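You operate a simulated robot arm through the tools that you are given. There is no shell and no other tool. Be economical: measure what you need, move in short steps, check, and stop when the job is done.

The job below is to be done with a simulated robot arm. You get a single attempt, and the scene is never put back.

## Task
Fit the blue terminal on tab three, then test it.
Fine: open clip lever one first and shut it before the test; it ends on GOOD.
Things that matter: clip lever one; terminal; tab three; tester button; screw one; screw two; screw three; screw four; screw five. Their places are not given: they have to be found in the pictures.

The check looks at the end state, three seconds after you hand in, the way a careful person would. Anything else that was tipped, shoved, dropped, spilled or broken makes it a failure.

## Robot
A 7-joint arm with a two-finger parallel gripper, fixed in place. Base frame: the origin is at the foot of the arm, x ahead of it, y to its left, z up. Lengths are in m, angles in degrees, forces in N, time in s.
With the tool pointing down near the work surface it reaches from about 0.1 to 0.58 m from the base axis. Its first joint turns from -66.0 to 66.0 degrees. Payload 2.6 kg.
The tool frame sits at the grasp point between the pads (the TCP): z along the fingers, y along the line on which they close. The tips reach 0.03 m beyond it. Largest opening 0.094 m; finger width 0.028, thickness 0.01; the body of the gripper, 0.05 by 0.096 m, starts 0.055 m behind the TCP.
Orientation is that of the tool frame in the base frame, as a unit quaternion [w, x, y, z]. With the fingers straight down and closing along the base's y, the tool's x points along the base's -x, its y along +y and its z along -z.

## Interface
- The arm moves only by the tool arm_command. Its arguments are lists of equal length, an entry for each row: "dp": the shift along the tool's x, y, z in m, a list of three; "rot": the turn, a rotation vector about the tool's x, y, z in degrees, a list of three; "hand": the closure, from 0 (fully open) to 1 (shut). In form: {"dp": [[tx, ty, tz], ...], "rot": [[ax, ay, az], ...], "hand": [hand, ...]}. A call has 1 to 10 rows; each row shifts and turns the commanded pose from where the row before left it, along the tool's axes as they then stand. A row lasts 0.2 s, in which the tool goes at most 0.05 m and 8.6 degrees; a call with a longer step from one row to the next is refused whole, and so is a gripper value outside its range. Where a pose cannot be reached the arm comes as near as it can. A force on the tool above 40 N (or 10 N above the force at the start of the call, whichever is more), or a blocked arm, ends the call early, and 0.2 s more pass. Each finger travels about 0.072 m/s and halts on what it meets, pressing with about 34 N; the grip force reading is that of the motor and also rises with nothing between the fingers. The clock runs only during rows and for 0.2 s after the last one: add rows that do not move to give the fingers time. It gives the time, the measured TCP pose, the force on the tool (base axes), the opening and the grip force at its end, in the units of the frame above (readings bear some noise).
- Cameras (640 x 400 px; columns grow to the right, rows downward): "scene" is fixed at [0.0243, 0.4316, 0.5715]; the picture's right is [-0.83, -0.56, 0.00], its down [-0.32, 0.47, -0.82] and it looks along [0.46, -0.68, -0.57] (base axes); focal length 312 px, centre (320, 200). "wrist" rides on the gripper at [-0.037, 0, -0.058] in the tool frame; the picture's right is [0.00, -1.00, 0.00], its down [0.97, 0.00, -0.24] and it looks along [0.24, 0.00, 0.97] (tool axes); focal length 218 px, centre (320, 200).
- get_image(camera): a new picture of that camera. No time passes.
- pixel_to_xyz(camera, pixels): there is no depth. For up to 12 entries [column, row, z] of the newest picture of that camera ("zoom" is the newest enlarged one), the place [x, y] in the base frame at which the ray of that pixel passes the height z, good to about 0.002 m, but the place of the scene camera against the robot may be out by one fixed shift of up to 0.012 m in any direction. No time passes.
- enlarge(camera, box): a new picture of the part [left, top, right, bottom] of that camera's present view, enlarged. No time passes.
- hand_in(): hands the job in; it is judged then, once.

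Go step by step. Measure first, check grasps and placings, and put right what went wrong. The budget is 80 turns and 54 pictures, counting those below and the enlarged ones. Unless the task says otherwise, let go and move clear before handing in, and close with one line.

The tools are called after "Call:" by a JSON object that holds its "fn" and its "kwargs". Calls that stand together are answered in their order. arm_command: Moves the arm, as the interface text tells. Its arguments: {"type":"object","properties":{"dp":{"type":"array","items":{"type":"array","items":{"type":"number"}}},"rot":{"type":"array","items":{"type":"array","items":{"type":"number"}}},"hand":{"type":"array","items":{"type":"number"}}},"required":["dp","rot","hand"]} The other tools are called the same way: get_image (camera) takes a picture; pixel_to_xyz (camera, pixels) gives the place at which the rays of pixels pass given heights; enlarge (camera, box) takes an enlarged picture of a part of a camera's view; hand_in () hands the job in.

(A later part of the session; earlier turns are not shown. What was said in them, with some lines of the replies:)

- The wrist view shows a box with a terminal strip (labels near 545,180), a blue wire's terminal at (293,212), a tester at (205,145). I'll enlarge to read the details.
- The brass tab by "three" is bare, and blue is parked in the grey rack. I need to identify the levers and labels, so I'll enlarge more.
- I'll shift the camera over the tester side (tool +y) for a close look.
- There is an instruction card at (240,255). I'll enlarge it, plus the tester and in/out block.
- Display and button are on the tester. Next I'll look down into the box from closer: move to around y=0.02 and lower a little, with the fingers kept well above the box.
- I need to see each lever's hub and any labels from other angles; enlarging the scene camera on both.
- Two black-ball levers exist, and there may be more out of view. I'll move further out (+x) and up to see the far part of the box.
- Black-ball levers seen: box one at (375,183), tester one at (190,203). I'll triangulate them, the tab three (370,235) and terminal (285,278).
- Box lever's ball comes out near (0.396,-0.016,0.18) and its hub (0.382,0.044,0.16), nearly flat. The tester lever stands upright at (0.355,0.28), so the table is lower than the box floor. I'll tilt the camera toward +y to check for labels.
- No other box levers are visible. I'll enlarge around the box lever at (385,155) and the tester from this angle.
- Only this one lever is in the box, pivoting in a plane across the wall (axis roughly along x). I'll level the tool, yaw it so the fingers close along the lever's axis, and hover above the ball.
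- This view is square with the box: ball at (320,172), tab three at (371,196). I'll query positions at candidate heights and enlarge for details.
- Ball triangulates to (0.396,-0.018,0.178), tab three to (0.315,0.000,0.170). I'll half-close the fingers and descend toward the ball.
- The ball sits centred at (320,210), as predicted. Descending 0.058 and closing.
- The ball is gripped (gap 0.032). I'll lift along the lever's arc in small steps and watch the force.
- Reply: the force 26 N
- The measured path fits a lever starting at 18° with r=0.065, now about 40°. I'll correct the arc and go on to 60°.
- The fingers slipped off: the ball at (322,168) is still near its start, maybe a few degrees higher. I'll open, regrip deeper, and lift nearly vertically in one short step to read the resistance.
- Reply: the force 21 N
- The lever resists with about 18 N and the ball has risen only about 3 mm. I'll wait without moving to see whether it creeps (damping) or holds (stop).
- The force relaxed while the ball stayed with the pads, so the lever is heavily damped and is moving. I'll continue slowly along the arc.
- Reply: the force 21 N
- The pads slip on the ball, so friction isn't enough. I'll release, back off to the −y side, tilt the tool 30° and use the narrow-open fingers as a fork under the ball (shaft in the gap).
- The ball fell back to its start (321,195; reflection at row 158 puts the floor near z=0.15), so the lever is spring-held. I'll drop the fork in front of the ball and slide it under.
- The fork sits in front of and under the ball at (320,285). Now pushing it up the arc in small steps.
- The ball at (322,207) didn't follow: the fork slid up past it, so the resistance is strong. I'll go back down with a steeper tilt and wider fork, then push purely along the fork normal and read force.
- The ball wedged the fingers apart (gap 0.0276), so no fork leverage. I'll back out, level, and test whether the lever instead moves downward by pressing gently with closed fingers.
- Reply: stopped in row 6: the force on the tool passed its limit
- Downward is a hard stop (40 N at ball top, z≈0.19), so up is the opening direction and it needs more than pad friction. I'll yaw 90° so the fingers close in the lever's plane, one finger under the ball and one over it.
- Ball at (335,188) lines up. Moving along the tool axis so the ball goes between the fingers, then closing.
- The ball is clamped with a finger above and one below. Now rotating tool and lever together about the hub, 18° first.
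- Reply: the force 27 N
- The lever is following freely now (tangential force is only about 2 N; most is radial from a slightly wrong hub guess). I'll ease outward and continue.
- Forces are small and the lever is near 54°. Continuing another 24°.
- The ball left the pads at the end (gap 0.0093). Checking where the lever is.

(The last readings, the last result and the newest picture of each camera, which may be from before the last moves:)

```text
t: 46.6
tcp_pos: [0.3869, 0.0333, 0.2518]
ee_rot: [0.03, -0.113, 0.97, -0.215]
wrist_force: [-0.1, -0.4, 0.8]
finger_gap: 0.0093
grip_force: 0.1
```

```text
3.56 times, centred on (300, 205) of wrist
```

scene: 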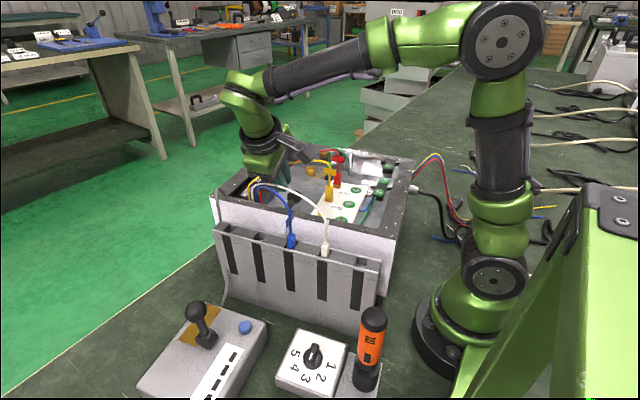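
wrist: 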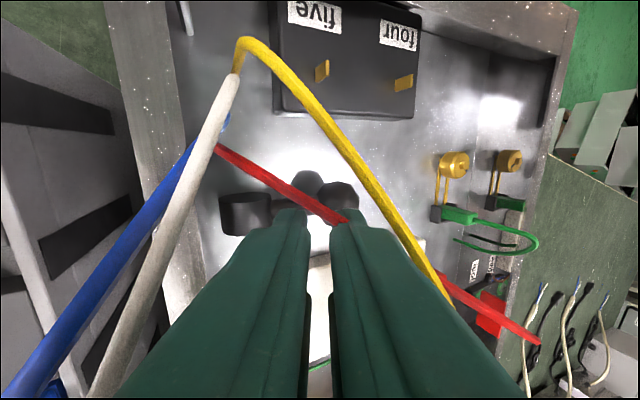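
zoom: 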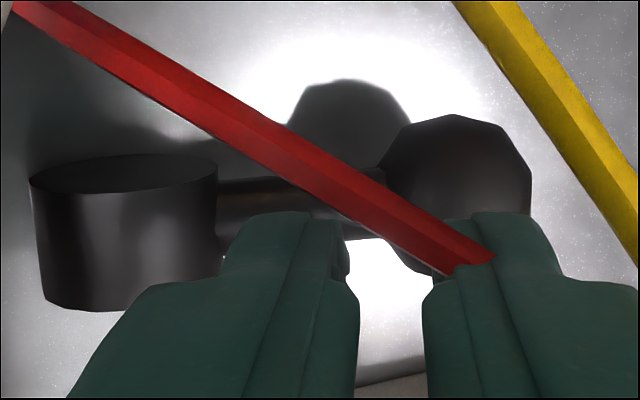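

The lever slipped from the fingertips and dropped back down, so it returns unless taken over centre. I'll repeat with a mid-way regrip deeper on the ball. First back out and re-tilt.

Call:
{"fn": "arm_command", "kwargs": {"dp": [[0, 0, -0.03], [0, 0, -0.02], [0, 0, 0], [0, 0, 0], [0, 0, 0], [0, 0, 0], [0, 0, 0], [0, 0, 0], [0, 0, 0], [0, 0, 0]], "rot": [[0, 0, 0], [0, 0, 0], [-7.5, 0, 0], [-7.5, 0, 0], [-7.5, 0, 0], [-7.5, 0, 0], [-7.5, 0, 0], [-7.5, 0, 0], [-7.5, 0, 0], [-7.5, 0, 0]], "hand": [0.9, 0.9, 0.55, 0.55, 0.55, 0.55, 0.55, 0.55, 0.55, 0.55]}}

Call:
{"fn": "arm_command", "kwargs": {"dp": [[0, -0.0325, -0.0155], [0, -0.0325, -0.0155], [0, -0.0325, -0.0155], [0, -0.0325, -0.0155], [0, 0, 0]], "rot": [[0, 0, 0], [0, 0, 0], [0, 0, 0], [0, 0, 0], [0, 0, 0]], "hand": [0.55, 0.55, 0.55, 0.55, 0.55]}}

```text
t: 48.8
tcp_pos: [0.3815, 0.0531, 0.298]
ee_rot: [-0.03, -0.113, 0.947, 0.3]
wrist_force: [0.5, -0.4, 0.0]
finger_gap: 0.0421
grip_force: 0.1
```

```text
t: 50.0
tcp_pos: [0.4132, -0.0855, 0.2749]
ee_rot: [-0.031, -0.113, 0.947, 0.299]
wrist_force: [-1.5, 0.0, 0.4]
finger_gap: 0.0423
grip_force: 0.1
```

Positioned; sliding in along the tool axis, closing, and lifting 30° with the corrected hub.

Call:
{"fn": "arm_command", "kwargs": {"dp": [[-0.002, 0, 0.03], [0, 0, 0.03], [0, 0, 0.02], [0, 0, 0.0135], [0, 0, 0], [0, 0, 0], [0, 0, 0]], "rot": [[0, 0, 0], [0, 0, 0], [0, 0, 0], [0, 0, 0], [0, 0, 0], [0, 0, 0], [0, 0, 0]], "hand": [0.55, 0.55, 0.55, 0.55, 0.55, 0.9, 0.9]}}

Call:
{"fn": "arm_command", "kwargs": {"dp": [[0, 0.0038, -0.0025], [0, 0.0038, -0.0025], [0, 0.0038, -0.0025], [0, 0.0038, -0.0025], [0, 0.0038, -0.0025], [0, 0.0038, -0.0025], [0, 0.0038, -0.0025], [0, 0.0038, -0.0025], [0, 0.0038, -0.0025], [0, 0.0038, -0.0025]], "rot": [[3, 0, 0], [3, 0, 0], [3, 0, 0], [3, 0, 0], [3, 0, 0], [3, 0, 0], [3, 0, 0], [3, 0, 0], [3, 0, 0], [3, 0, 0]], "hand": [0.9, 0.9, 0.9, 0.9, 0.9, 0.9, 0.9, 0.9, 0.9, 0.9]}}

```text
t: 51.6
tcp_pos: [0.4051, -0.0321, 0.1976]
ee_rot: [-0.029, -0.113, 0.948, 0.296]
wrist_force: [1.6, -7.6, -5.0]
finger_gap: 0.032
grip_force: 45.0
```

```text
t: 53.8
tcp_pos: [0.3986, -0.0034, 0.2341]
ee_rot: [-0.002, -0.117, 0.992, 0.045]
wrist_force: [-4.6, 15.3, -17.8]
finger_gap: 0.032
grip_force: 44.7
```

Lifted about 30°, the force is now pointing inward (radius a bit large). I'll loosen slightly, go 1 cm deeper on the ball, and reclose.

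Call:
{"fn": "arm_command", "kwargs": {"dp": [[0, 0, 0], [0, 0, 0.005], [0, 0, 0.005], [0, 0, 0], [0, 0, 0]], "rot": [[0, 0, 0], [0, 0, 0], [0, 0, 0], [0, 0, 0], [0, 0, 0]], "hand": [0.63, 0.63, 0.63, 0.9, 0.9]}}

Call:
{"fn": "get_image", "kwargs": {"camera": "wrist"}}

```text
t: 55.0
tcp_pos: [0.3996, -0.0061, 0.2256]
ee_rot: [-0.001, -0.117, 0.992, 0.043]
wrist_force: [-1.1, -0.2, -0.7]
finger_gap: 0.0092
grip_force: 0.1
```

```text
12 pictures are left
```

wrist: 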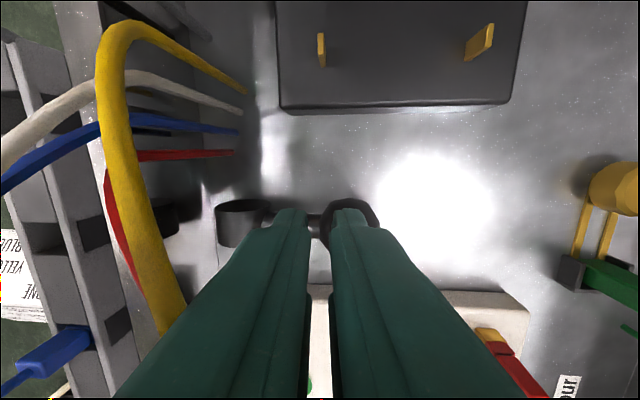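

It drops freely when released: the lever is light and gravity-returned, and my earlier arcs were simply off. The data give θ0≈9.7°, r≈0.0655. I'll return to the vertical, deep side grip and follow that exact arc past vertical.

Call:
{"fn": "arm_command", "kwargs": {"dp": [[0, 0, -0.035], [0, 0, -0.035], [0, 0, 0], [0, 0, 0], [0, 0, 0], [0, 0, 0], [0, 0, 0], [0, 0, 0], [0, 0, 0], [0, 0, 0]], "rot": [[0, 0, 0], [5, 0, 0], [0, 0, 8.5], [0, 0, 8.5], [0, 0, 8.5], [0, 0, 8.5], [0, 0, 8.5], [0, 0, 8.5], [0, 0, 8.5], [0, 0, 8.5]], "hand": [0.9, 0.45, 0.45, 0.45, 0.45, 0.45, 0.45, 0.45, 0.45, 0.45]}}

Call:
{"fn": "arm_command", "kwargs": {"dp": [[0, 0, 0], [0, 0, 0], [0, 0, 0], [0, 0, 0]], "rot": [[0, 0, 8.5], [0, 0, 8.5], [0, 0, 5], [0, 0, 0]], "hand": [0.45, 0.45, 0.45, 0.45]}}

```text
t: 57.2
tcp_pos: [0.399, -0.0123, 0.2938]
ee_rot: [0.004, 0.459, 0.888, 0.002]
wrist_force: [0.8, -0.1, 0.8]
finger_gap: 0.0515
grip_force: 0.1
```

```text
t: 58.2
tcp_pos: [0.3999, -0.0109, 0.2938]
ee_rot: [0.003, 0.62, 0.785, 0.004]
wrist_force: [0.2, -0.2, -0.5]
finger_gap: 0.0517
grip_force: 0.0
```

Call:
{"fn": "arm_command", "kwargs": {"dp": [[-0.0065, -0.0054, 0.03], [0, 0, 0.035], [0, 0, 0.025], [0, 0, 0.02], [0, 0, 0], [0, 0, 0], [0, 0, 0]], "rot": [[0, 0, 0], [0, 0, 0], [0, 0, 0], [0, 0, 0], [0, 0, 0], [0, 0, 0], [0, 0, 0]], "hand": [0.45, 0.45, 0.45, 0.45, 0.45, 0.9, 0.9]}}

Call:
{"fn": "arm_command", "kwargs": {"dp": [[0.0013, 0, -0.0057], [0.0017, 0, -0.0057], [0.0021, 0, -0.0053], [0.0027, 0, -0.005], [0.0031, 0, -0.0048], [0.0035, 0, -0.0046], [0, 0, 0]], "rot": [[0, 0, 0], [0, 0, 0], [0, 0, 0], [0, 0, 0], [0, 0, 0], [0, 0, 0], [0, 0, 0]], "hand": [0.9, 0.9, 0.9, 0.9, 0.9, 0.9, 0.9]}}

```text
t: 59.8
tcp_pos: [0.3958, -0.0211, 0.1847]
ee_rot: [0.004, 0.619, 0.785, 0.003]
wrist_force: [6.5, 0.7, -4.9]
finger_gap: 0.0322
grip_force: 44.3
```

```text
t: 61.4
tcp_pos: [0.3932, -0.0087, 0.2155]
ee_rot: [0.006, 0.62, 0.784, 0.002]
wrist_force: [5.7, -19.3, -7.3]
finger_gap: 0.0322
grip_force: 44.8
```

Call:
{"fn": "get_image", "kwargs": {"camera": "wrist"}}

```text
11 pictures are left
```

wrist: 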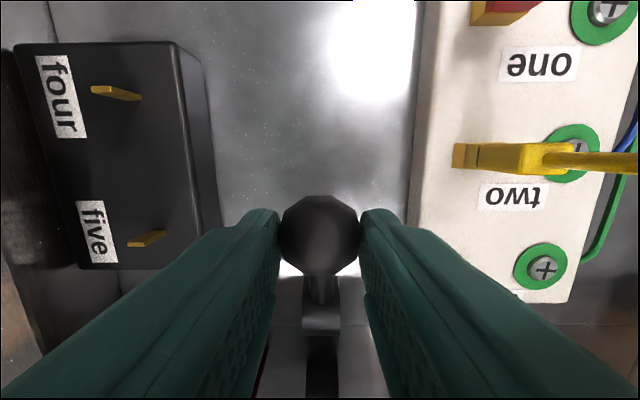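

The ball again lags the pads (z≈0.193 vs 0.206 expected): the spring torque beats pad friction, while the in-plane clamp worked. I'll redo that clamp, inserted deeper, with fitted rates. First regain that orientation.

Call:
{"fn": "arm_command", "kwargs": {"dp": [[0, 0, 0], [0, 0, -0.04], [0, 0, -0.04], [0, 0, 0], [0, 0, 0], [0, 0, 0], [0, 0, 0], [0, 0, 0], [0, 0, 0], [0, 0, 0]], "rot": [[0, 0, 0], [0, 0, 0], [0, 0, 0], [0, 0, -8.5], [0, 0, -8.5], [0, 0, -8.5], [0, 0, -8.5], [0, 0, -8.5], [0, 0, -8.5], [0, 0, -8.5]], "hand": [0.5, 0.5, 0.55, 0.55, 0.55, 0.55, 0.55, 0.55, 0.55, 0.55]}}

Call:
{"fn": "arm_command", "kwargs": {"dp": [[0, 0, 0], [0, 0, 0], [0, 0, 0], [0, -0.04, 0], [0, -0.04, 0], [0, 0, 0], [0, 0, 0], [0, 0, 0], [0, 0, 0], [0, 0, 0]], "rot": [[0, 0, -8.5], [0, 0, -8.5], [0, 0, -8.5], [0, 0, -5], [0, 0, 0], [-7, 0, 0], [-7, 0, 0], [-7, 0, 0], [-7, 0, 0], [-7, 0, 0]], "hand": [0.55, 0.55, 0.55, 0.55, 0.55, 0.55, 0.55, 0.55, 0.55, 0.55]}}

```text
t: 63.6
tcp_pos: [0.3917, -0.0052, 0.2958]
ee_rot: [0.005, 0.147, 0.989, 0.001]
wrist_force: [0.0, -1.2, 0.3]
finger_gap: 0.0425
grip_force: 0.1
```

```text
t: 65.8
tcp_pos: [0.4079, -0.0831, 0.2962]
ee_rot: [-0.031, -0.113, 0.947, 0.299]
wrist_force: [0.5, -0.3, -0.1]
finger_gap: 0.0424
grip_force: 0.1
```

Call:
{"fn": "arm_command", "kwargs": {"dp": [[-0.0066, -0.0154, 0.03], [0, 0, 0.035], [0, 0, 0.025], [0, 0, 0.02], [0, 0, 0.0046], [0, 0, 0], [0, 0, 0], [0, 0, 0]], "rot": [[0, 0, 0], [0, 0, 0], [0, 0, 0], [0, 0, 0], [0, 0, 0], [0, 0, 0], [0, 0, 0], [0, 0, 0]], "hand": [0.55, 0.55, 0.55, 0.55, 0.55, 0.55, 0.9, 0.9]}}

Call:
{"fn": "arm_command", "kwargs": {"dp": [[0, 0.0036, -0.0022], [0, 0.0036, -0.0022], [0, 0.0036, -0.0022], [0, 0.0036, -0.0022], [0, 0.0036, -0.0022], [0, 0.0036, -0.0022], [0, 0, 0]], "rot": [[3, 0, 0], [3, 0, 0], [3, 0, 0], [3, 0, 0], [3, 0, 0], [3, 0, 0], [0, 0, 0]], "hand": [0.9, 0.9, 0.9, 0.9, 0.9, 0.9, 0.9]}}

```text
t: 67.6
tcp_pos: [0.4037, -0.0308, 0.1929]
ee_rot: [-0.032, -0.113, 0.946, 0.301]
wrist_force: [-4.1, 6.1, 3.3]
finger_gap: 0.032
grip_force: 44.9
```

```text
t: 69.2
tcp_pos: [0.3991, -0.017, 0.215]
ee_rot: [-0.012, -0.117, 0.982, 0.147]
wrist_force: [14.9, 14.7, -9.1]
finger_gap: 0.0322
grip_force: 44.8
```

Call:
{"fn": "arm_command", "kwargs": {"dp": [[-0.001, 0.0013, 0.0013], [0, 0.0036, -0.002], [0, 0.0036, -0.002], [0, 0.0036, -0.002], [0, 0.0036, -0.002], [0, 0.0036, -0.002], [0, 0.0036, -0.002], [0, 0, 0]], "rot": [[0, 0, 0], [3, 0, 0], [3, 0, 0], [3, 0, 0], [3, 0, 0], [3, 0, 0], [3, 0, 0], [0, 0, 0]], "hand": [0.9, 0.9, 0.9, 0.9, 0.9, 0.9, 0.9, 0.9]}}

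```text
t: 71.1
tcp_pos: [0.3957, -0.0002, 0.2293]
ee_rot: [0.006, -0.114, 0.993, -0.011]
wrist_force: [-0.9, -0.8, 2.9]
finger_gap: 0.032
grip_force: 44.6
stopped in row 8: the force on the tool passed its limit (the readings are from after the stop); the commanded pose is now the measured one
```

Still clamped, 36° up, force relaxed. Continuing in smaller pieces.

Call:
{"fn": "arm_command", "kwargs": {"dp": [[0, 0.0036, -0.0021], [0, 0.0036, -0.0021], [0, 0.0036, -0.0021], [0, 0, 0]], "rot": [[3, 0, 0], [3, 0, 0], [3, 0, 0], [0, 0, 0]], "hand": [0.9, 0.9, 0.9, 0.9]}}

Call:
{"fn": "arm_command", "kwargs": {"dp": [[0, 0.0036, -0.0021], [0, 0.0036, -0.0021], [0, 0.0036, -0.0021], [0, 0, 0]], "rot": [[3, 0, 0], [3, 0, 0], [3, 0, 0], [0, 0, 0]], "hand": [0.9, 0.9, 0.9, 0.9]}}

```text
t: 72.1
tcp_pos: [0.3935, 0.0094, 0.2361]
ee_rot: [0.016, -0.113, 0.989, -0.091]
wrist_force: [0.9, -1.7, 17.8]
finger_gap: 0.0318
grip_force: 45.5
```

```text
t: 73.1
tcp_pos: [0.3906, 0.0206, 0.2406]
ee_rot: [0.027, -0.112, 0.979, -0.169]
wrist_force: [-7.8, -9.9, 36.9]
finger_gap: 0.0321
grip_force: 45.4
```

Force is outward (lever pushing the tool up), so I'll ease outward and use a larger radius while continuing.

Call:
{"fn": "arm_command", "kwargs": {"dp": [[0, -0.002, -0.003], [0, 0.0036, -0.0027], [0, 0.0036, -0.0027], [0, 0.0036, -0.0027], [0, 0, 0]], "rot": [[0, 0, 0], [3, 0, 0], [3, 0, 0], [3, 0, 0], [0, 0, 0]], "hand": [0.9, 0.9, 0.9, 0.9, 0.9]}}

Call:
{"fn": "arm_command", "kwargs": {"dp": [[0, 0.0036, -0.0025], [0, 0.0036, -0.0025], [0, 0.0036, -0.0025], [0, 0, 0]], "rot": [[3, 0, 0], [3, 0, 0], [3, 0, 0], [0, 0, 0]], "hand": [0.9, 0.9, 0.9, 0.9]}}

```text
t: 74.3
tcp_pos: [0.3872, 0.0345, 0.2446]
ee_rot: [0.03, -0.11, 0.963, -0.243]
wrist_force: [14.1, 3.9, -24.4]
finger_gap: 0.0321
grip_force: 45.5
```

```text
t: 75.3
tcp_pos: [0.3829, 0.0509, 0.2441]
ee_rot: [0.039, -0.11, 0.941, -0.317]
wrist_force: [-0.1, 0.7, -0.2]
finger_gap: 0.0098
grip_force: 0.7
```

It left the pads somewhere past θ≈75°. Looking at where the lever settled.

Call:
{"fn": "enlarge", "kwargs": {"camera": "wrist", "box": [180, 120, 440, 290]}}

```text
2.35 times, centred on (310, 205) of wrist
```

zoom: 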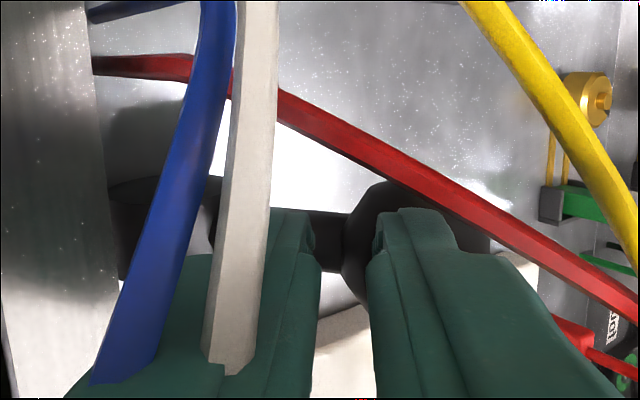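

The ball seems to be part-way (≈40°); I'll back out straight along the tool axis, and look again to see whether it stays.

Call:
{"fn": "arm_command", "kwargs": {"dp": [[0, 0, -0.03], [0, 0, -0.03], [0, 0, 0], [0, 0, 0], [0, 0, 0], [0, 0, 0], [0, 0, 0], [0, 0, 0]], "rot": [[0, 0, 0], [0, 0, 0], [-8, 0, 0], [-8, 0, 0], [-8, 0, 0], [-8, 0, 0], [-5, 0, 0], [0, 0, 0]], "hand": [0.9, 0.9, 0.5, 0.5, 0.5, 0.5, 0.5, 0.5]}}

Call:
{"fn": "get_image", "kwargs": {"camera": "wrist"}}

```text
t: 77.1
tcp_pos: [0.3761, 0.0824, 0.294]
ee_rot: [0.005, -0.114, 0.993, -0.002]
wrist_force: [-0.1, 0.2, 0.2]
finger_gap: 0.0469
grip_force: 0.0
```

```text
9 pictures are left
```

wrist: 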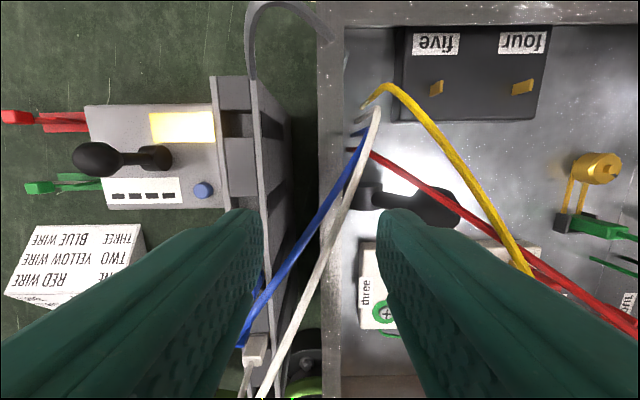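

The lever drops whenever released, and the forces in the rotating clamp were small, so it is a light, free hinge that I was fighting by squeezing. I'll use a loose cage instead (gap 0.037, fixed 35° tilt), carrying the ball over the top without clamping.

Call:
{"fn": "arm_command", "kwargs": {"dp": [[0.001, -0.042, 0], [0, -0.042, 0], [0, -0.042, 0], [0, -0.042, 0], [0, 0, 0], [0, 0, 0], [0, 0, 0], [0, 0, 0], [0, 0, 0], [0, 0, 0]], "rot": [[0, 0, 0], [0, 0, 0], [0, 0, 0], [0, 0, 0], [-7, 0, 0], [-7, 0, 0], [-7, 0, 0], [-7, 0, 0], [-7, 0, 0], [0, 0, 0]], "hand": [0.57, 0.57, 0.57, 0.57, 0.57, 0.57, 0.57, 0.57, 0.57, 0.57]}}

```text
t: 79.3
tcp_pos: [0.4142, -0.0815, 0.2945]
ee_rot: [-0.029, -0.111, 0.948, 0.296]
wrist_force: [1.2, -0.5, -0.1]
finger_gap: 0.0403
grip_force: 0.1
```

Call:
{"fn": "arm_command", "kwargs": {"dp": [[0, -0.0144, 0.03], [0, 0, 0.035], [0, 0, 0.028], [0, 0, 0.02], [0, 0, 0], [0, 0.0045, -0.0038], [0, 0.0045, -0.0038], [0, 0.0049, -0.0028], [0, 0.0049, -0.0028], [0, 0, 0]], "rot": [[0, 0, 0], [0, 0, 0], [0, 0, 0], [0, 0, 0], [0, 0, 0], [0, 0, 0], [0, 0, 0], [0, 0, 0], [0, 0, 0], [0, 0, 0]], "hand": [0.57, 0.57, 0.57, 0.57, 0.6, 0.6, 0.6, 0.6, 0.6, 0.6]}}

Call:
{"fn": "get_image", "kwargs": {"camera": "wrist"}}

```text
t: 81.5
tcp_pos: [0.4, -0.0238, 0.2152]
ee_rot: [-0.029, -0.11, 0.949, 0.294]
wrist_force: [0.9, -2.0, -9.8]
finger_gap: 0.033
grip_force: 0.0
```

```text
8 pictures are left
```

wrist: 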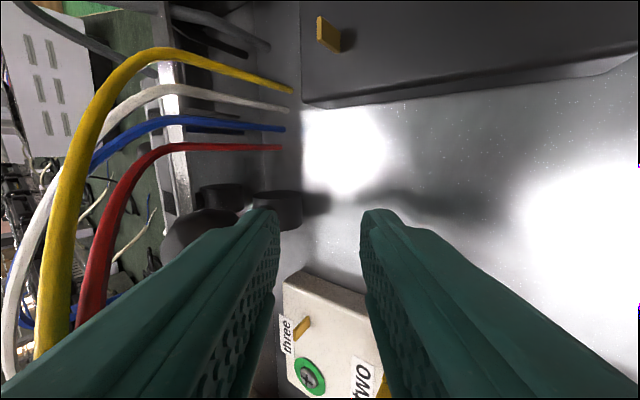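

The ball is now at (200,235), on the wall side of the hub: the lever is already over (opened on the last clamp). I'll back straight out along the tool axis and check that it stays.

Call:
{"fn": "arm_command", "kwargs": {"dp": [[0, -0.006, -0.01], [0, 0, -0.03], [0, 0, -0.03], [0, 0, -0.03], [0, 0, 0]], "rot": [[0, 0, 0], [0, 0, 0], [0, 0, 0], [0, 0, 0], [0, 0, 0]], "hand": [0.6, 0.6, 0.6, 0.6, 0.6]}}

Call:
{"fn": "get_image", "kwargs": {"camera": "wrist"}}

```text
t: 82.7
tcp_pos: [0.4136, -0.0836, 0.2964]
ee_rot: [-0.028, -0.11, 0.949, 0.295]
wrist_force: [-0.5, -0.1, 0.0]
finger_gap: 0.0377
grip_force: 0.0
```

```text
7 pictures are left
```

wrist: 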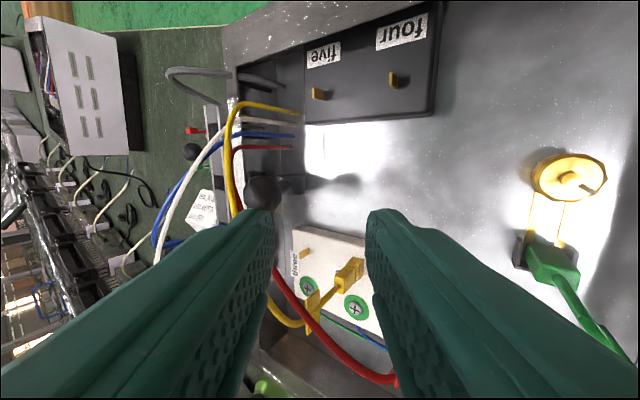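

The ball now sits upright at (263,193) above the hub and stays there, so lever one is open. Next is the blue terminal: I'll rise, level, and move over the rack at about (0.29,0.12) with the fingers closing along the rack.

Call:
{"fn": "arm_command", "kwargs": {"dp": [[0, 0.017, -0.0245], [0, 0.017, -0.0245], [0, 0, 0], [0, 0, 0], [0, 0, 0], [0, 0, 0], [0, 0, 0], [0.0142, 0.0452, 0], [0.0142, 0.0452, 0], [0.0142, 0.0452, 0]], "rot": [[0, 0, 0], [0, 0, 0], [7, 0, 0], [7, 0, 0], [7, 0, 0], [7, 0, 0], [7, 0, 0], [0, 0, 0], [0, 0, 0], [0, 0, 0]], "hand": [0.6, 0.6, 0.6, 0.6, 0.6, 0.6, 0.6, 0.6, 0.6, 0.6]}}

Call:
{"fn": "arm_command", "kwargs": {"dp": [[0.0142, 0.0452, 0], [0.0142, 0.0452, 0], [0, 0, 0], [0, 0, 0], [0, 0, 0], [0, 0, 0], [0, 0, 0], [0, 0, 0], [0, 0, 0], [0, 0, 0]], "rot": [[0, 0, 0], [0, 0, 0], [0, 0, 8.6], [0, 0, 8.6], [0, 0, 8.6], [0, 0, 8.6], [0, 0, 8.6], [0, 0, 8.6], [0, 0, 8.6], [0, 0, 8.6]], "hand": [0.6, 0.6, 0.6, 0.6, 0.6, 0.6, 0.6, 0.6, 0.6, 0.6]}}

Call:
{"fn": "arm_command", "kwargs": {"dp": [[0, 0, 0], [0, 0, 0], [0, 0, 0], [0, 0, 0]], "rot": [[0, 0, 8.6], [0, 0, 8.6], [0, 0, 4], [0, 0, 0]], "hand": [0.6, 0.6, 0.6, 0.6]}}

Call:
{"fn": "get_image", "kwargs": {"camera": "wrist"}}

```text
t: 84.9
tcp_pos: [0.3394, 0.0409, 0.3497]
ee_rot: [0.006, -0.114, 0.994, -0.005]
wrist_force: [1.4, 0.5, 0.5]
finger_gap: 0.0374
grip_force: 0.0
```

```text
t: 87.1
tcp_pos: [0.2921, 0.1207, 0.3513]
ee_rot: [0.007, 0.468, 0.884, -0.001]
wrist_force: [0.3, 0.1, 0.3]
finger_gap: 0.0376
grip_force: 0.2
```

```text
t: 88.1
tcp_pos: [0.2929, 0.1215, 0.3517]
ee_rot: [0.006, 0.623, 0.782, 0.001]
wrist_force: [-0.5, 0.1, -0.5]
finger_gap: 0.0376
grip_force: 0.0
```

```text
6 pictures are left
```

wrist: 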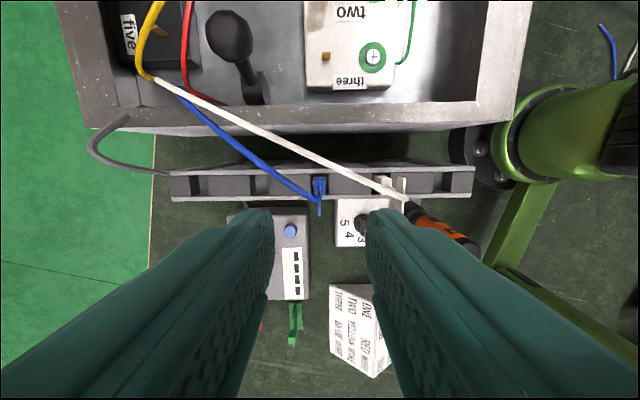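

The lever stands at about 70° and is stable. The blue terminal is near (320,190), with its tag edge-on at (319,205); enlarging for accuracy.

Call:
{"fn": "enlarge", "kwargs": {"camera": "wrist", "box": [280, 155, 420, 225]}}

Call:
{"fn": "pixel_to_xyz", "kwargs": {"camera": "wrist", "pixels": [[320, 185, 0.2], [319, 205, 0.23], [326, 57, 0.17], [326, 57, 0.165], [291, 231, 0.06], [291, 231, 0.05]]}}

```text
4.57 times, centred on (350, 190) of wrist
```

zoom: 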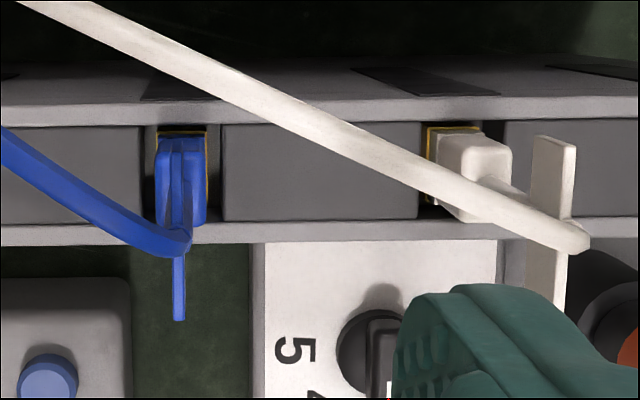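

```text
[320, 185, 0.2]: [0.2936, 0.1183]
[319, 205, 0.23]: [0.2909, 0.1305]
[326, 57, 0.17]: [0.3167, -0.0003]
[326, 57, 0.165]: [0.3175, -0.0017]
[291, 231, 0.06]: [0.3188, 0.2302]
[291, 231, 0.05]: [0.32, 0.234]
```

The tag sits right under the TCP (column 319.4), centre height about 0.24. I'll descend to TCP z≈0.243 and close on the tag.

Call:
{"fn": "arm_command", "kwargs": {"dp": [[0.002, -0.0003, 0.04], [0, 0, 0.04], [0, 0, 0.0285], [0, 0, 0], [0, 0, 0], [0, 0, 0], [0, 0, 0]], "rot": [[0, 0, 0], [0, 0, 0], [0, 0, 0], [0, 0, 0], [0, 0, 0], [0, 0, 0], [0, 0, 0]], "hand": [0.6, 0.6, 0.6, 0.6, 1, 1, 1]}}

```text
t: 89.7
tcp_pos: [0.2935, 0.1216, 0.2445]
ee_rot: [0.008, 0.622, 0.783, 0.002]
wrist_force: [-0.8, -0.5, -0.8]
finger_gap: 0.0049
grip_force: 34.0
```

Gap 0.0049 means the tag is held. Lifting straight out of the rack.

Call:
{"fn": "arm_command", "kwargs": {"dp": [[0, 0, -0.005], [0, 0, -0.01], [0, 0, -0.015], [0, 0, -0.025], [0, 0, -0.025], [0, 0, 0]], "rot": [[0, 0, 0], [0, 0, 0], [0, 0, 0], [0, 0, 0], [0, 0, 0], [0, 0, 0]], "hand": [1, 1, 1, 1, 1, 1]}}

Call:
{"fn": "get_image", "kwargs": {"camera": "scene"}}

```text
t: 91.1
tcp_pos: [0.2908, 0.1242, 0.3238]
ee_rot: [0.007, 0.622, 0.783, 0.002]
wrist_force: [-0.3, 0.5, -0.2]
finger_gap: 0.005
grip_force: 34.0
```

```text
4 pictures are left
```

scene: 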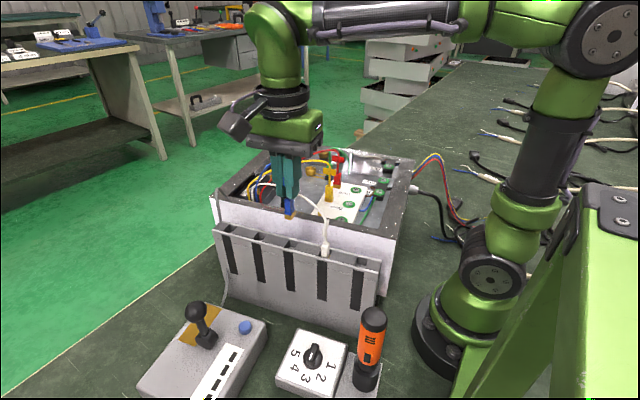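

The terminal is held, its housing and brass end hanging below the fingertips. The tab needs the terminal turned 90° (fitted tags are wide along the box). I'll yaw −90°, then hover over tab three.

Call:
{"fn": "arm_command", "kwargs": {"dp": [[0, 0, 0], [0, 0, 0], [0, 0, 0], [0, 0, 0], [0, 0, 0], [0, 0, 0], [0, 0, 0], [0, 0, 0], [0, 0, 0], [0, 0, 0]], "rot": [[0, 0, -8.6], [0, 0, -8.6], [0, 0, -8.6], [0, 0, -8.6], [0, 0, -8.6], [0, 0, -8.6], [0, 0, -8.6], [0, 0, -8.6], [0, 0, -8.6], [0, 0, -8.6]], "hand": [1, 1, 1, 1, 1, 1, 1, 1, 1, 1]}}

Call:
{"fn": "arm_command", "kwargs": {"dp": [[0, 0, 0], [0.0023, -0.0422, 0], [0.0023, -0.0422, 0], [0.0023, -0.0422, 0], [0, 0, 0.025], [0, 0, 0.023], [0, 0, 0], [0, 0, 0]], "rot": [[0, 0, -4], [0, 0, 0], [0, 0, 0], [0, 0, 0], [0, 0, 0], [0, 0, 0], [0, 0, 0], [0, 0, 0]], "hand": [1, 1, 1, 1, 1, 1, 1, 1]}}

Call:
{"fn": "get_image", "kwargs": {"camera": "wrist"}}

```text
t: 93.3
tcp_pos: [0.2925, 0.1237, 0.3222]
ee_rot: [0.006, -0.082, 0.997, -0.004]
wrist_force: [0.2, 0.3, -0.3]
finger_gap: 0.0049
grip_force: 33.9
```

```text
t: 95.1
tcp_pos: [0.3123, -0.0035, 0.2771]
ee_rot: [0.005, -0.114, 0.993, -0.004]
wrist_force: [0.4, -0.4, 0.1]
finger_gap: 0.0048
grip_force: 34.6
```

```text
3 pictures are left
```

wrist: 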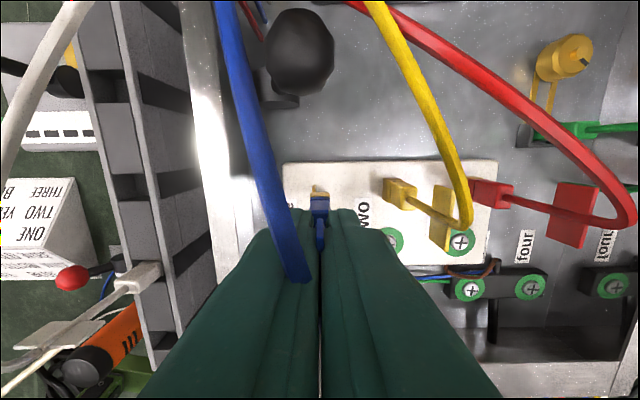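

The terminal hangs at (320,205) with brass just above at (319,189). I'll enlarge once to compare terminal and tab directly.

Call:
{"fn": "enlarge", "kwargs": {"camera": "wrist", "box": [276, 160, 356, 210]}}

Call:
{"fn": "pixel_to_xyz", "kwargs": {"camera": "wrist", "pixels": [[319, 189, 0.17], [319, 189, 0.2], [460, 242, 0.16]]}}

```text
8.00 times, centred on (316, 185) of wrist
```

zoom: 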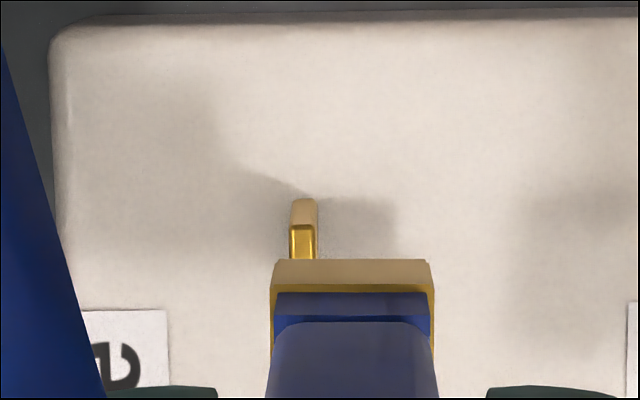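

```text
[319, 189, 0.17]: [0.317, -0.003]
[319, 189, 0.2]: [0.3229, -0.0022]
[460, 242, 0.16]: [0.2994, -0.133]
```

The enlargement shows the terminal 4.7 mm off in tool y (tab column 303, terminal column 352) and about 2 mm in x; orientation matches. Correcting and pushing down slowly.

Call:
{"fn": "arm_command", "kwargs": {"dp": [[-0.002, 0.0047, 0], [0, 0, 0], [0, 0, 0.008], [0, 0, 0.008], [0, 0, 0.004], [0, 0, 0.004], [0, 0, 0.004], [0, 0, 0.004], [0, 0, 0]], "rot": [[0, 0, 0], [0, 0, 0], [0, 0, 0], [0, 0, 0], [0, 0, 0], [0, 0, 0], [0, 0, 0], [0, 0, 0], [0, 0, 0]], "hand": [1, 1, 1, 1, 1, 1, 1, 1, 1]}}

```text
t: 97.1
tcp_pos: [0.3147, 0.0029, 0.2436]
ee_rot: [0.004, -0.114, 0.993, -0.004]
wrist_force: [-6.8, -4.1, 2.7]
finger_gap: 0.0051
grip_force: 33.8
```

Light contact now. Pushing on in 2 mm steps.

Call:
{"fn": "arm_command", "kwargs": {"dp": [[0, 0, 0.002], [0, 0, 0.002], [0, 0, 0.002], [0, 0, 0]], "rot": [[0, 0, 0], [0, 0, 0], [0, 0, 0], [0, 0, 0]], "hand": [1, 1, 1, 1]}}

```text
t: 98.1
tcp_pos: [0.3151, 0.0025, 0.237]
ee_rot: [0.005, -0.114, 0.993, -0.004]
wrist_force: [-9.4, -3.9, 3.3]
finger_gap: 0.0048
grip_force: 34.0
```

Call:
{"fn": "arm_command", "kwargs": {"dp": [[0, 0, 0.002], [0, 0, 0.002], [0, 0, 0.002], [0, 0, 0]], "rot": [[0, 0, 0], [0, 0, 0], [0, 0, 0], [0, 0, 0]], "hand": [1, 1, 1, 1]}}

```text
t: 99.1
tcp_pos: [0.3171, 0.0039, 0.2322]
ee_rot: [0.009, -0.116, 0.993, -0.003]
wrist_force: [3.2, -0.8, 22.2]
finger_gap: 0.0051
grip_force: 34.0
```

Resistance 22 N and the side force has vanished. One firmer push to seat it.

Call:
{"fn": "arm_command", "kwargs": {"dp": [[0, 0, 0.0015], [0, 0, 0.0015], [0, 0, 0], [0, 0, 0]], "rot": [[0, 0, 0], [0, 0, 0], [0, 0, 0], [0, 0, 0]], "hand": [1, 1, 1, 1]}}

```text
t: 99.6
tcp_pos: [0.3179, 0.003, 0.2322]
ee_rot: [0.007, -0.112, 0.994, -0.005]
wrist_force: [-3.3, -0.9, 6.1]
finger_gap: 0.0049
grip_force: 33.8
stopped in row 2: the force on the tool passed its limit (the readings are from after the stop); the commanded pose is now the measured one
```

It bottomed firmly at TCP z 0.232, matching the fitted height. Releasing, rising clear, and moving above the lever's wall side for a check.

Call:
{"fn": "arm_command", "kwargs": {"dp": [[0, 0, 0], [0, 0, 0], [0, 0, -0.03], [0, 0, -0.03], [0, 0, -0.03], [-0.037, 0.024, 0], [-0.037, 0.024, 0], [0, 0, 0]], "rot": [[0, 0, 0], [0, 0, 0], [0, 0, 0], [0, 0, 0], [0, 0, 0], [0, 0, 0], [0, 0, 0], [0, 0, 0]], "hand": [0.65, 0.65, 0.65, 0.65, 0.65, 1, 1, 1]}}

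Call:
{"fn": "get_image", "kwargs": {"camera": "wrist"}}

```text
t: 101.4
tcp_pos: [0.3785, 0.0679, 0.3224]
ee_rot: [0.008, -0.114, 0.993, -0.004]
wrist_force: [-0.3, -0.1, 0.4]
finger_gap: 0.0
grip_force: 33.3
```

```text
1 pictures are left
```

wrist: 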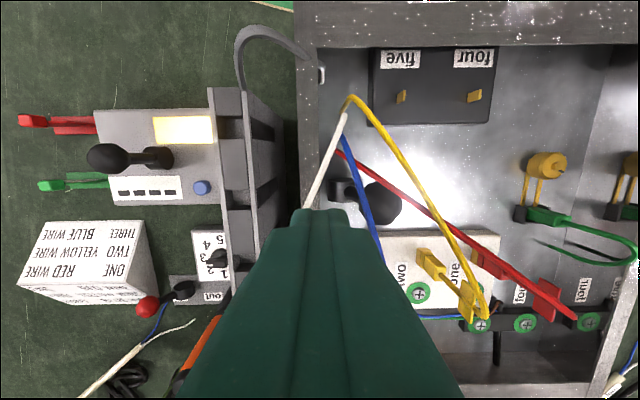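

The lever ball at (380,203) is still up at about 70° and the blue wire leads down to tab three. Now I'll shut the lever by sweeping it over from the wall side with closed fingers.

Call:
{"fn": "arm_command", "kwargs": {"dp": [[0, 0, 0.03], [0, 0, 0.03], [0, 0, 0.011], [0, -0.0125, 0], [0, -0.0125, 0], [0, -0.009, 0], [0, -0.009, 0], [0, -0.01, 0.006], [0, -0.01, 0.006], [0, 0, 0]], "rot": [[0, 0, 0], [0, 0, 0], [0, 0, 0], [0, 0, 0], [0, 0, 0], [0, 0, 0], [0, 0, 0], [0, 0, 0], [0, 0, 0], [0, 0, 0]], "hand": [1, 1, 1, 1, 1, 1, 1, 1, 1, 1]}}

Call:
{"fn": "arm_command", "kwargs": {"dp": [[0, -0.01, 0.0095], [0, -0.01, 0.0095], [0, 0, 0]], "rot": [[0, 0, 0], [0, 0, 0], [0, 0, 0]], "hand": [1, 1, 1]}}

```text
t: 103.6
tcp_pos: [0.3929, 0.0032, 0.2429]
ee_rot: [0.008, -0.114, 0.993, -0.004]
wrist_force: [-0.2, 0.1, -0.3]
finger_gap: 0.0
grip_force: 33.1
```

```text
t: 104.4
tcp_pos: [0.3981, -0.0154, 0.222]
ee_rot: [0.008, -0.113, 0.994, -0.004]
wrist_force: [1.3, -0.2, -0.3]
finger_gap: 0.0
grip_force: 33.3
```

No resistance with tips at 0.192, right at the shut ball-top height. A small press to confirm contact there.

Call:
{"fn": "arm_command", "kwargs": {"dp": [[0, 0, 0.002], [0, 0, 0.002], [0, 0, 0.001], [0, 0, 0]], "rot": [[0, 0, 0], [0, 0, 0], [0, 0, 0], [0, 0, 0]], "hand": [1, 1, 1, 1]}}

```text
t: 105.4
tcp_pos: [0.3978, -0.0159, 0.2186]
ee_rot: [0.009, -0.113, 0.993, -0.004]
wrist_force: [-4.3, 0.0, 14.7]
finger_gap: 0.0003
grip_force: 32.8
```

Contact at exactly the shut height, so lever one is shut again. Now rising and going over the tester button at about (0.321,0.229), yawed so the gripper body clears the tester's lever.

Call:
{"fn": "arm_command", "kwargs": {"dp": [[0, 0, -0.04], [0, 0, -0.04], [0, 0, -0.04], [0, 0, 0], [0, 0, 0], [0, 0, 0], [0, 0, 0], [0, 0, 0], [0, 0, 0], [0, 0, 0]], "rot": [[0, 0, 0], [0, 0, 0], [0, 0, 0], [0, 0, 8.6], [0, 0, 8.6], [0, 0, 8.6], [0, 0, 8.6], [0, 0, 8.6], [0, 0, 8.6], [0, 0, 8.6]], "hand": [1, 1, 1, 1, 1, 1, 1, 1, 1, 1]}}

Call:
{"fn": "arm_command", "kwargs": {"dp": [[0, 0, 0], [0, 0, 0], [0, 0, 0], [0, 0, 0], [0.0427, -0.003, 0], [0.0427, -0.003, 0], [0.0427, -0.003, 0], [0.0427, -0.003, 0], [0.0427, -0.003, 0], [0.0427, -0.003, 0]], "rot": [[0, 0, 8.6], [0, 0, 8.6], [0, 0, 8.6], [0, 0, 4], [0, 0, 0], [0, 0, 0], [0, 0, 0], [0, 0, 0], [0, 0, 0], [0, 0, 0]], "hand": [1, 1, 1, 1, 1, 1, 1, 1, 1, 1]}}

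Call:
{"fn": "pixel_to_xyz", "kwargs": {"camera": "scene", "pixels": [[245, 327, 0.07], [245, 327, 0.06], [289, 222, 0.24], [341, 219, 0.16]]}}

```text
t: 107.6
tcp_pos: [0.3954, -0.0135, 0.3364]
ee_rot: [0.009, 0.401, 0.916, 0.001]
wrist_force: [0.7, 0.2, -0.2]
finger_gap: 0.0
grip_force: 32.6
```

```text
t: 109.8
tcp_pos: [0.3191, 0.2315, 0.3354]
ee_rot: [0.009, 0.623, 0.782, 0.003]
wrist_force: [0.4, 0.7, -0.6]
finger_gap: 0.0
grip_force: 32.8
```

```text
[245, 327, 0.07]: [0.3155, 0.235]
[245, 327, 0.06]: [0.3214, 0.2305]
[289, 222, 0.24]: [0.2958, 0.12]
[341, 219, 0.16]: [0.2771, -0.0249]
```

Scene and wrist rays agree on the button at about (0.319,0.231,0.065), which is where I am. Descending, then pressing in small steps.

Call:
{"fn": "arm_command", "kwargs": {"dp": [[0, 0, 0.044], [0, 0, 0.044], [0, 0, 0.044], [0, 0, 0.044], [0, 0, 0.04], [0, 0, 0.008], [0, 0, 0]], "rot": [[0, 0, 0], [0, 0, 0], [0, 0, 0], [0, 0, 0], [0, 0, 0], [0, 0, 0], [0, 0, 0]], "hand": [1, 1, 1, 1, 1, 1, 1]}}

Call:
{"fn": "arm_command", "kwargs": {"dp": [[0, 0, 0.002], [0, 0, 0.002], [0, 0, 0.002], [0, 0, 0.002], [0, 0, 0]], "rot": [[0, 0, 0], [0, 0, 0], [0, 0, 0], [0, 0, 0], [0, 0, 0]], "hand": [1, 1, 1, 1, 1]}}

```text
t: 111.4
tcp_pos: [0.3224, 0.2304, 0.1131]
ee_rot: [0.008, 0.623, 0.782, 0.003]
wrist_force: [0.0, 0.7, 0.3]
finger_gap: 0.0
grip_force: 32.7
```

```text
t: 112.6
tcp_pos: [0.3255, 0.2307, 0.1031]
ee_rot: [0.008, 0.622, 0.783, 0.004]
wrist_force: [-0.2, 0.2, -0.2]
finger_gap: 0.0
grip_force: 32.6
```

No contact yet at z 0.103; continuing.

Call:
{"fn": "arm_command", "kwargs": {"dp": [[0, 0, 0.002], [0, 0, 0.002], [0, 0, 0.002], [0, 0, 0.002], [0, 0, 0]], "rot": [[0, 0, 0], [0, 0, 0], [0, 0, 0], [0, 0, 0], [0, 0, 0]], "hand": [1, 1, 1, 1, 1]}}

```text
t: 113.8
tcp_pos: [0.3241, 0.2298, 0.0945]
ee_rot: [0.009, 0.622, 0.783, 0.003]
wrist_force: [-0.4, 0.7, 1.1]
finger_gap: 0.0
grip_force: 32.9
```

Call:
{"fn": "arm_command", "kwargs": {"dp": [[0, 0, 0.002], [0, 0, 0.002], [0, 0, 0.002], [0, 0, 0]], "rot": [[0, 0, 0], [0, 0, 0], [0, 0, 0], [0, 0, 0]], "hand": [1, 1, 1, 1]}}

```text
t: 114.8
tcp_pos: [0.3256, 0.2296, 0.0893]
ee_rot: [0.009, 0.623, 0.782, 0.004]
wrist_force: [-6.2, -5.4, 21.0]
finger_gap: 0.0
grip_force: 32.4
```

21 N at tip height 0.059, on the button. A touch further, hold, then lift and rise to read the display.

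Call:
{"fn": "arm_command", "kwargs": {"dp": [[0, 0, 0.0015], [0, 0, 0], [0, 0, 0]], "rot": [[0, 0, 0], [0, 0, 0], [0, 0, 0]], "hand": [1, 1, 1]}}

Call:
{"fn": "arm_command", "kwargs": {"dp": [[0, 0, -0.01], [0, 0, -0.04], [0, 0, -0.045], [0, 0, -0.045], [0, 0, -0.045], [0, 0, -0.045], [-0.04, 0, -0.02], [-0.045, 0, 0], [-0.045, 0, 0], [0, 0, 0]], "rot": [[0, 0, 0], [0, 0, 0], [0, 0, 0], [0, 0, 0], [0, 0, 0], [0, 0, 0], [0, 0, 0], [0, 0, 0], [0, 0, 0], [0, 0, 0]], "hand": [1, 1, 1, 1, 1, 1, 1, 1, 1, 1]}}

```text
t: 115.6
tcp_pos: [0.3247, 0.2295, 0.0871]
ee_rot: [0.009, 0.623, 0.782, 0.003]
wrist_force: [-6.8, -5.5, 30.2]
finger_gap: 0.0002
grip_force: 33.3
```

```text
t: 117.8
tcp_pos: [0.3507, 0.1027, 0.3356]
ee_rot: [0.008, 0.622, 0.783, 0.003]
wrist_force: [0.9, 0.1, -1.1]
finger_gap: 0.0002
grip_force: 32.8
```

I have one picture left, so I'll first move the arm out of the scene camera's line, then enlarge the scene view covering both display and box.

Call:
{"fn": "arm_command", "kwargs": {"dp": [[0, 0, -0.04], [0, 0, -0.03], [-0.04, 0, 0], [-0.04, 0, 0], [0, 0, 0]], "rot": [[0, 0, 0], [0, 0, 0], [0, 0, 0], [0, 0, 0], [0, 0, 0]], "hand": [1, 1, 1, 1, 1]}}

Call:
{"fn": "enlarge", "kwargs": {"camera": "scene", "box": [150, 150, 400, 400]}}

```text
t: 119.0
tcp_pos: [0.3667, 0.0275, 0.408]
ee_rot: [0.009, 0.621, 0.784, 0.003]
wrist_force: [-0.3, 0.0, 0.7]
finger_gap: 0.0003
grip_force: 32.8
```

```text
1.60 times, centred on (275, 275) of scene
```

zoom: 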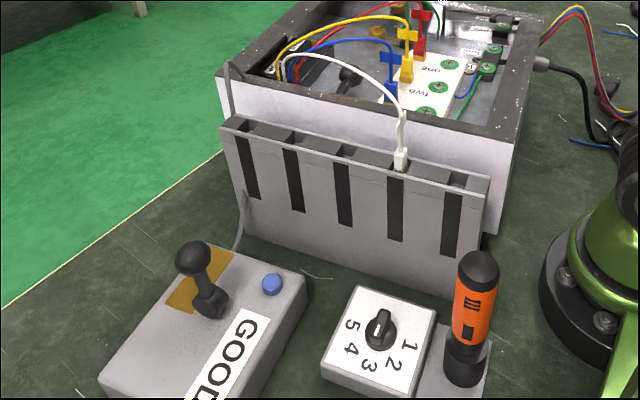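

The display reads GOOD at (225,355), the blue terminal stands on tab three beside yellow, and the box lever is down. The arm is clear with nothing else moved, so I'm handing in.

Call:
{"fn": "hand_in", "kwargs": {}}

```text
The job is handed in.
```

The blue terminal is on tab three, clip lever one was opened first and shut again before the test, and the tester reads GOOD.
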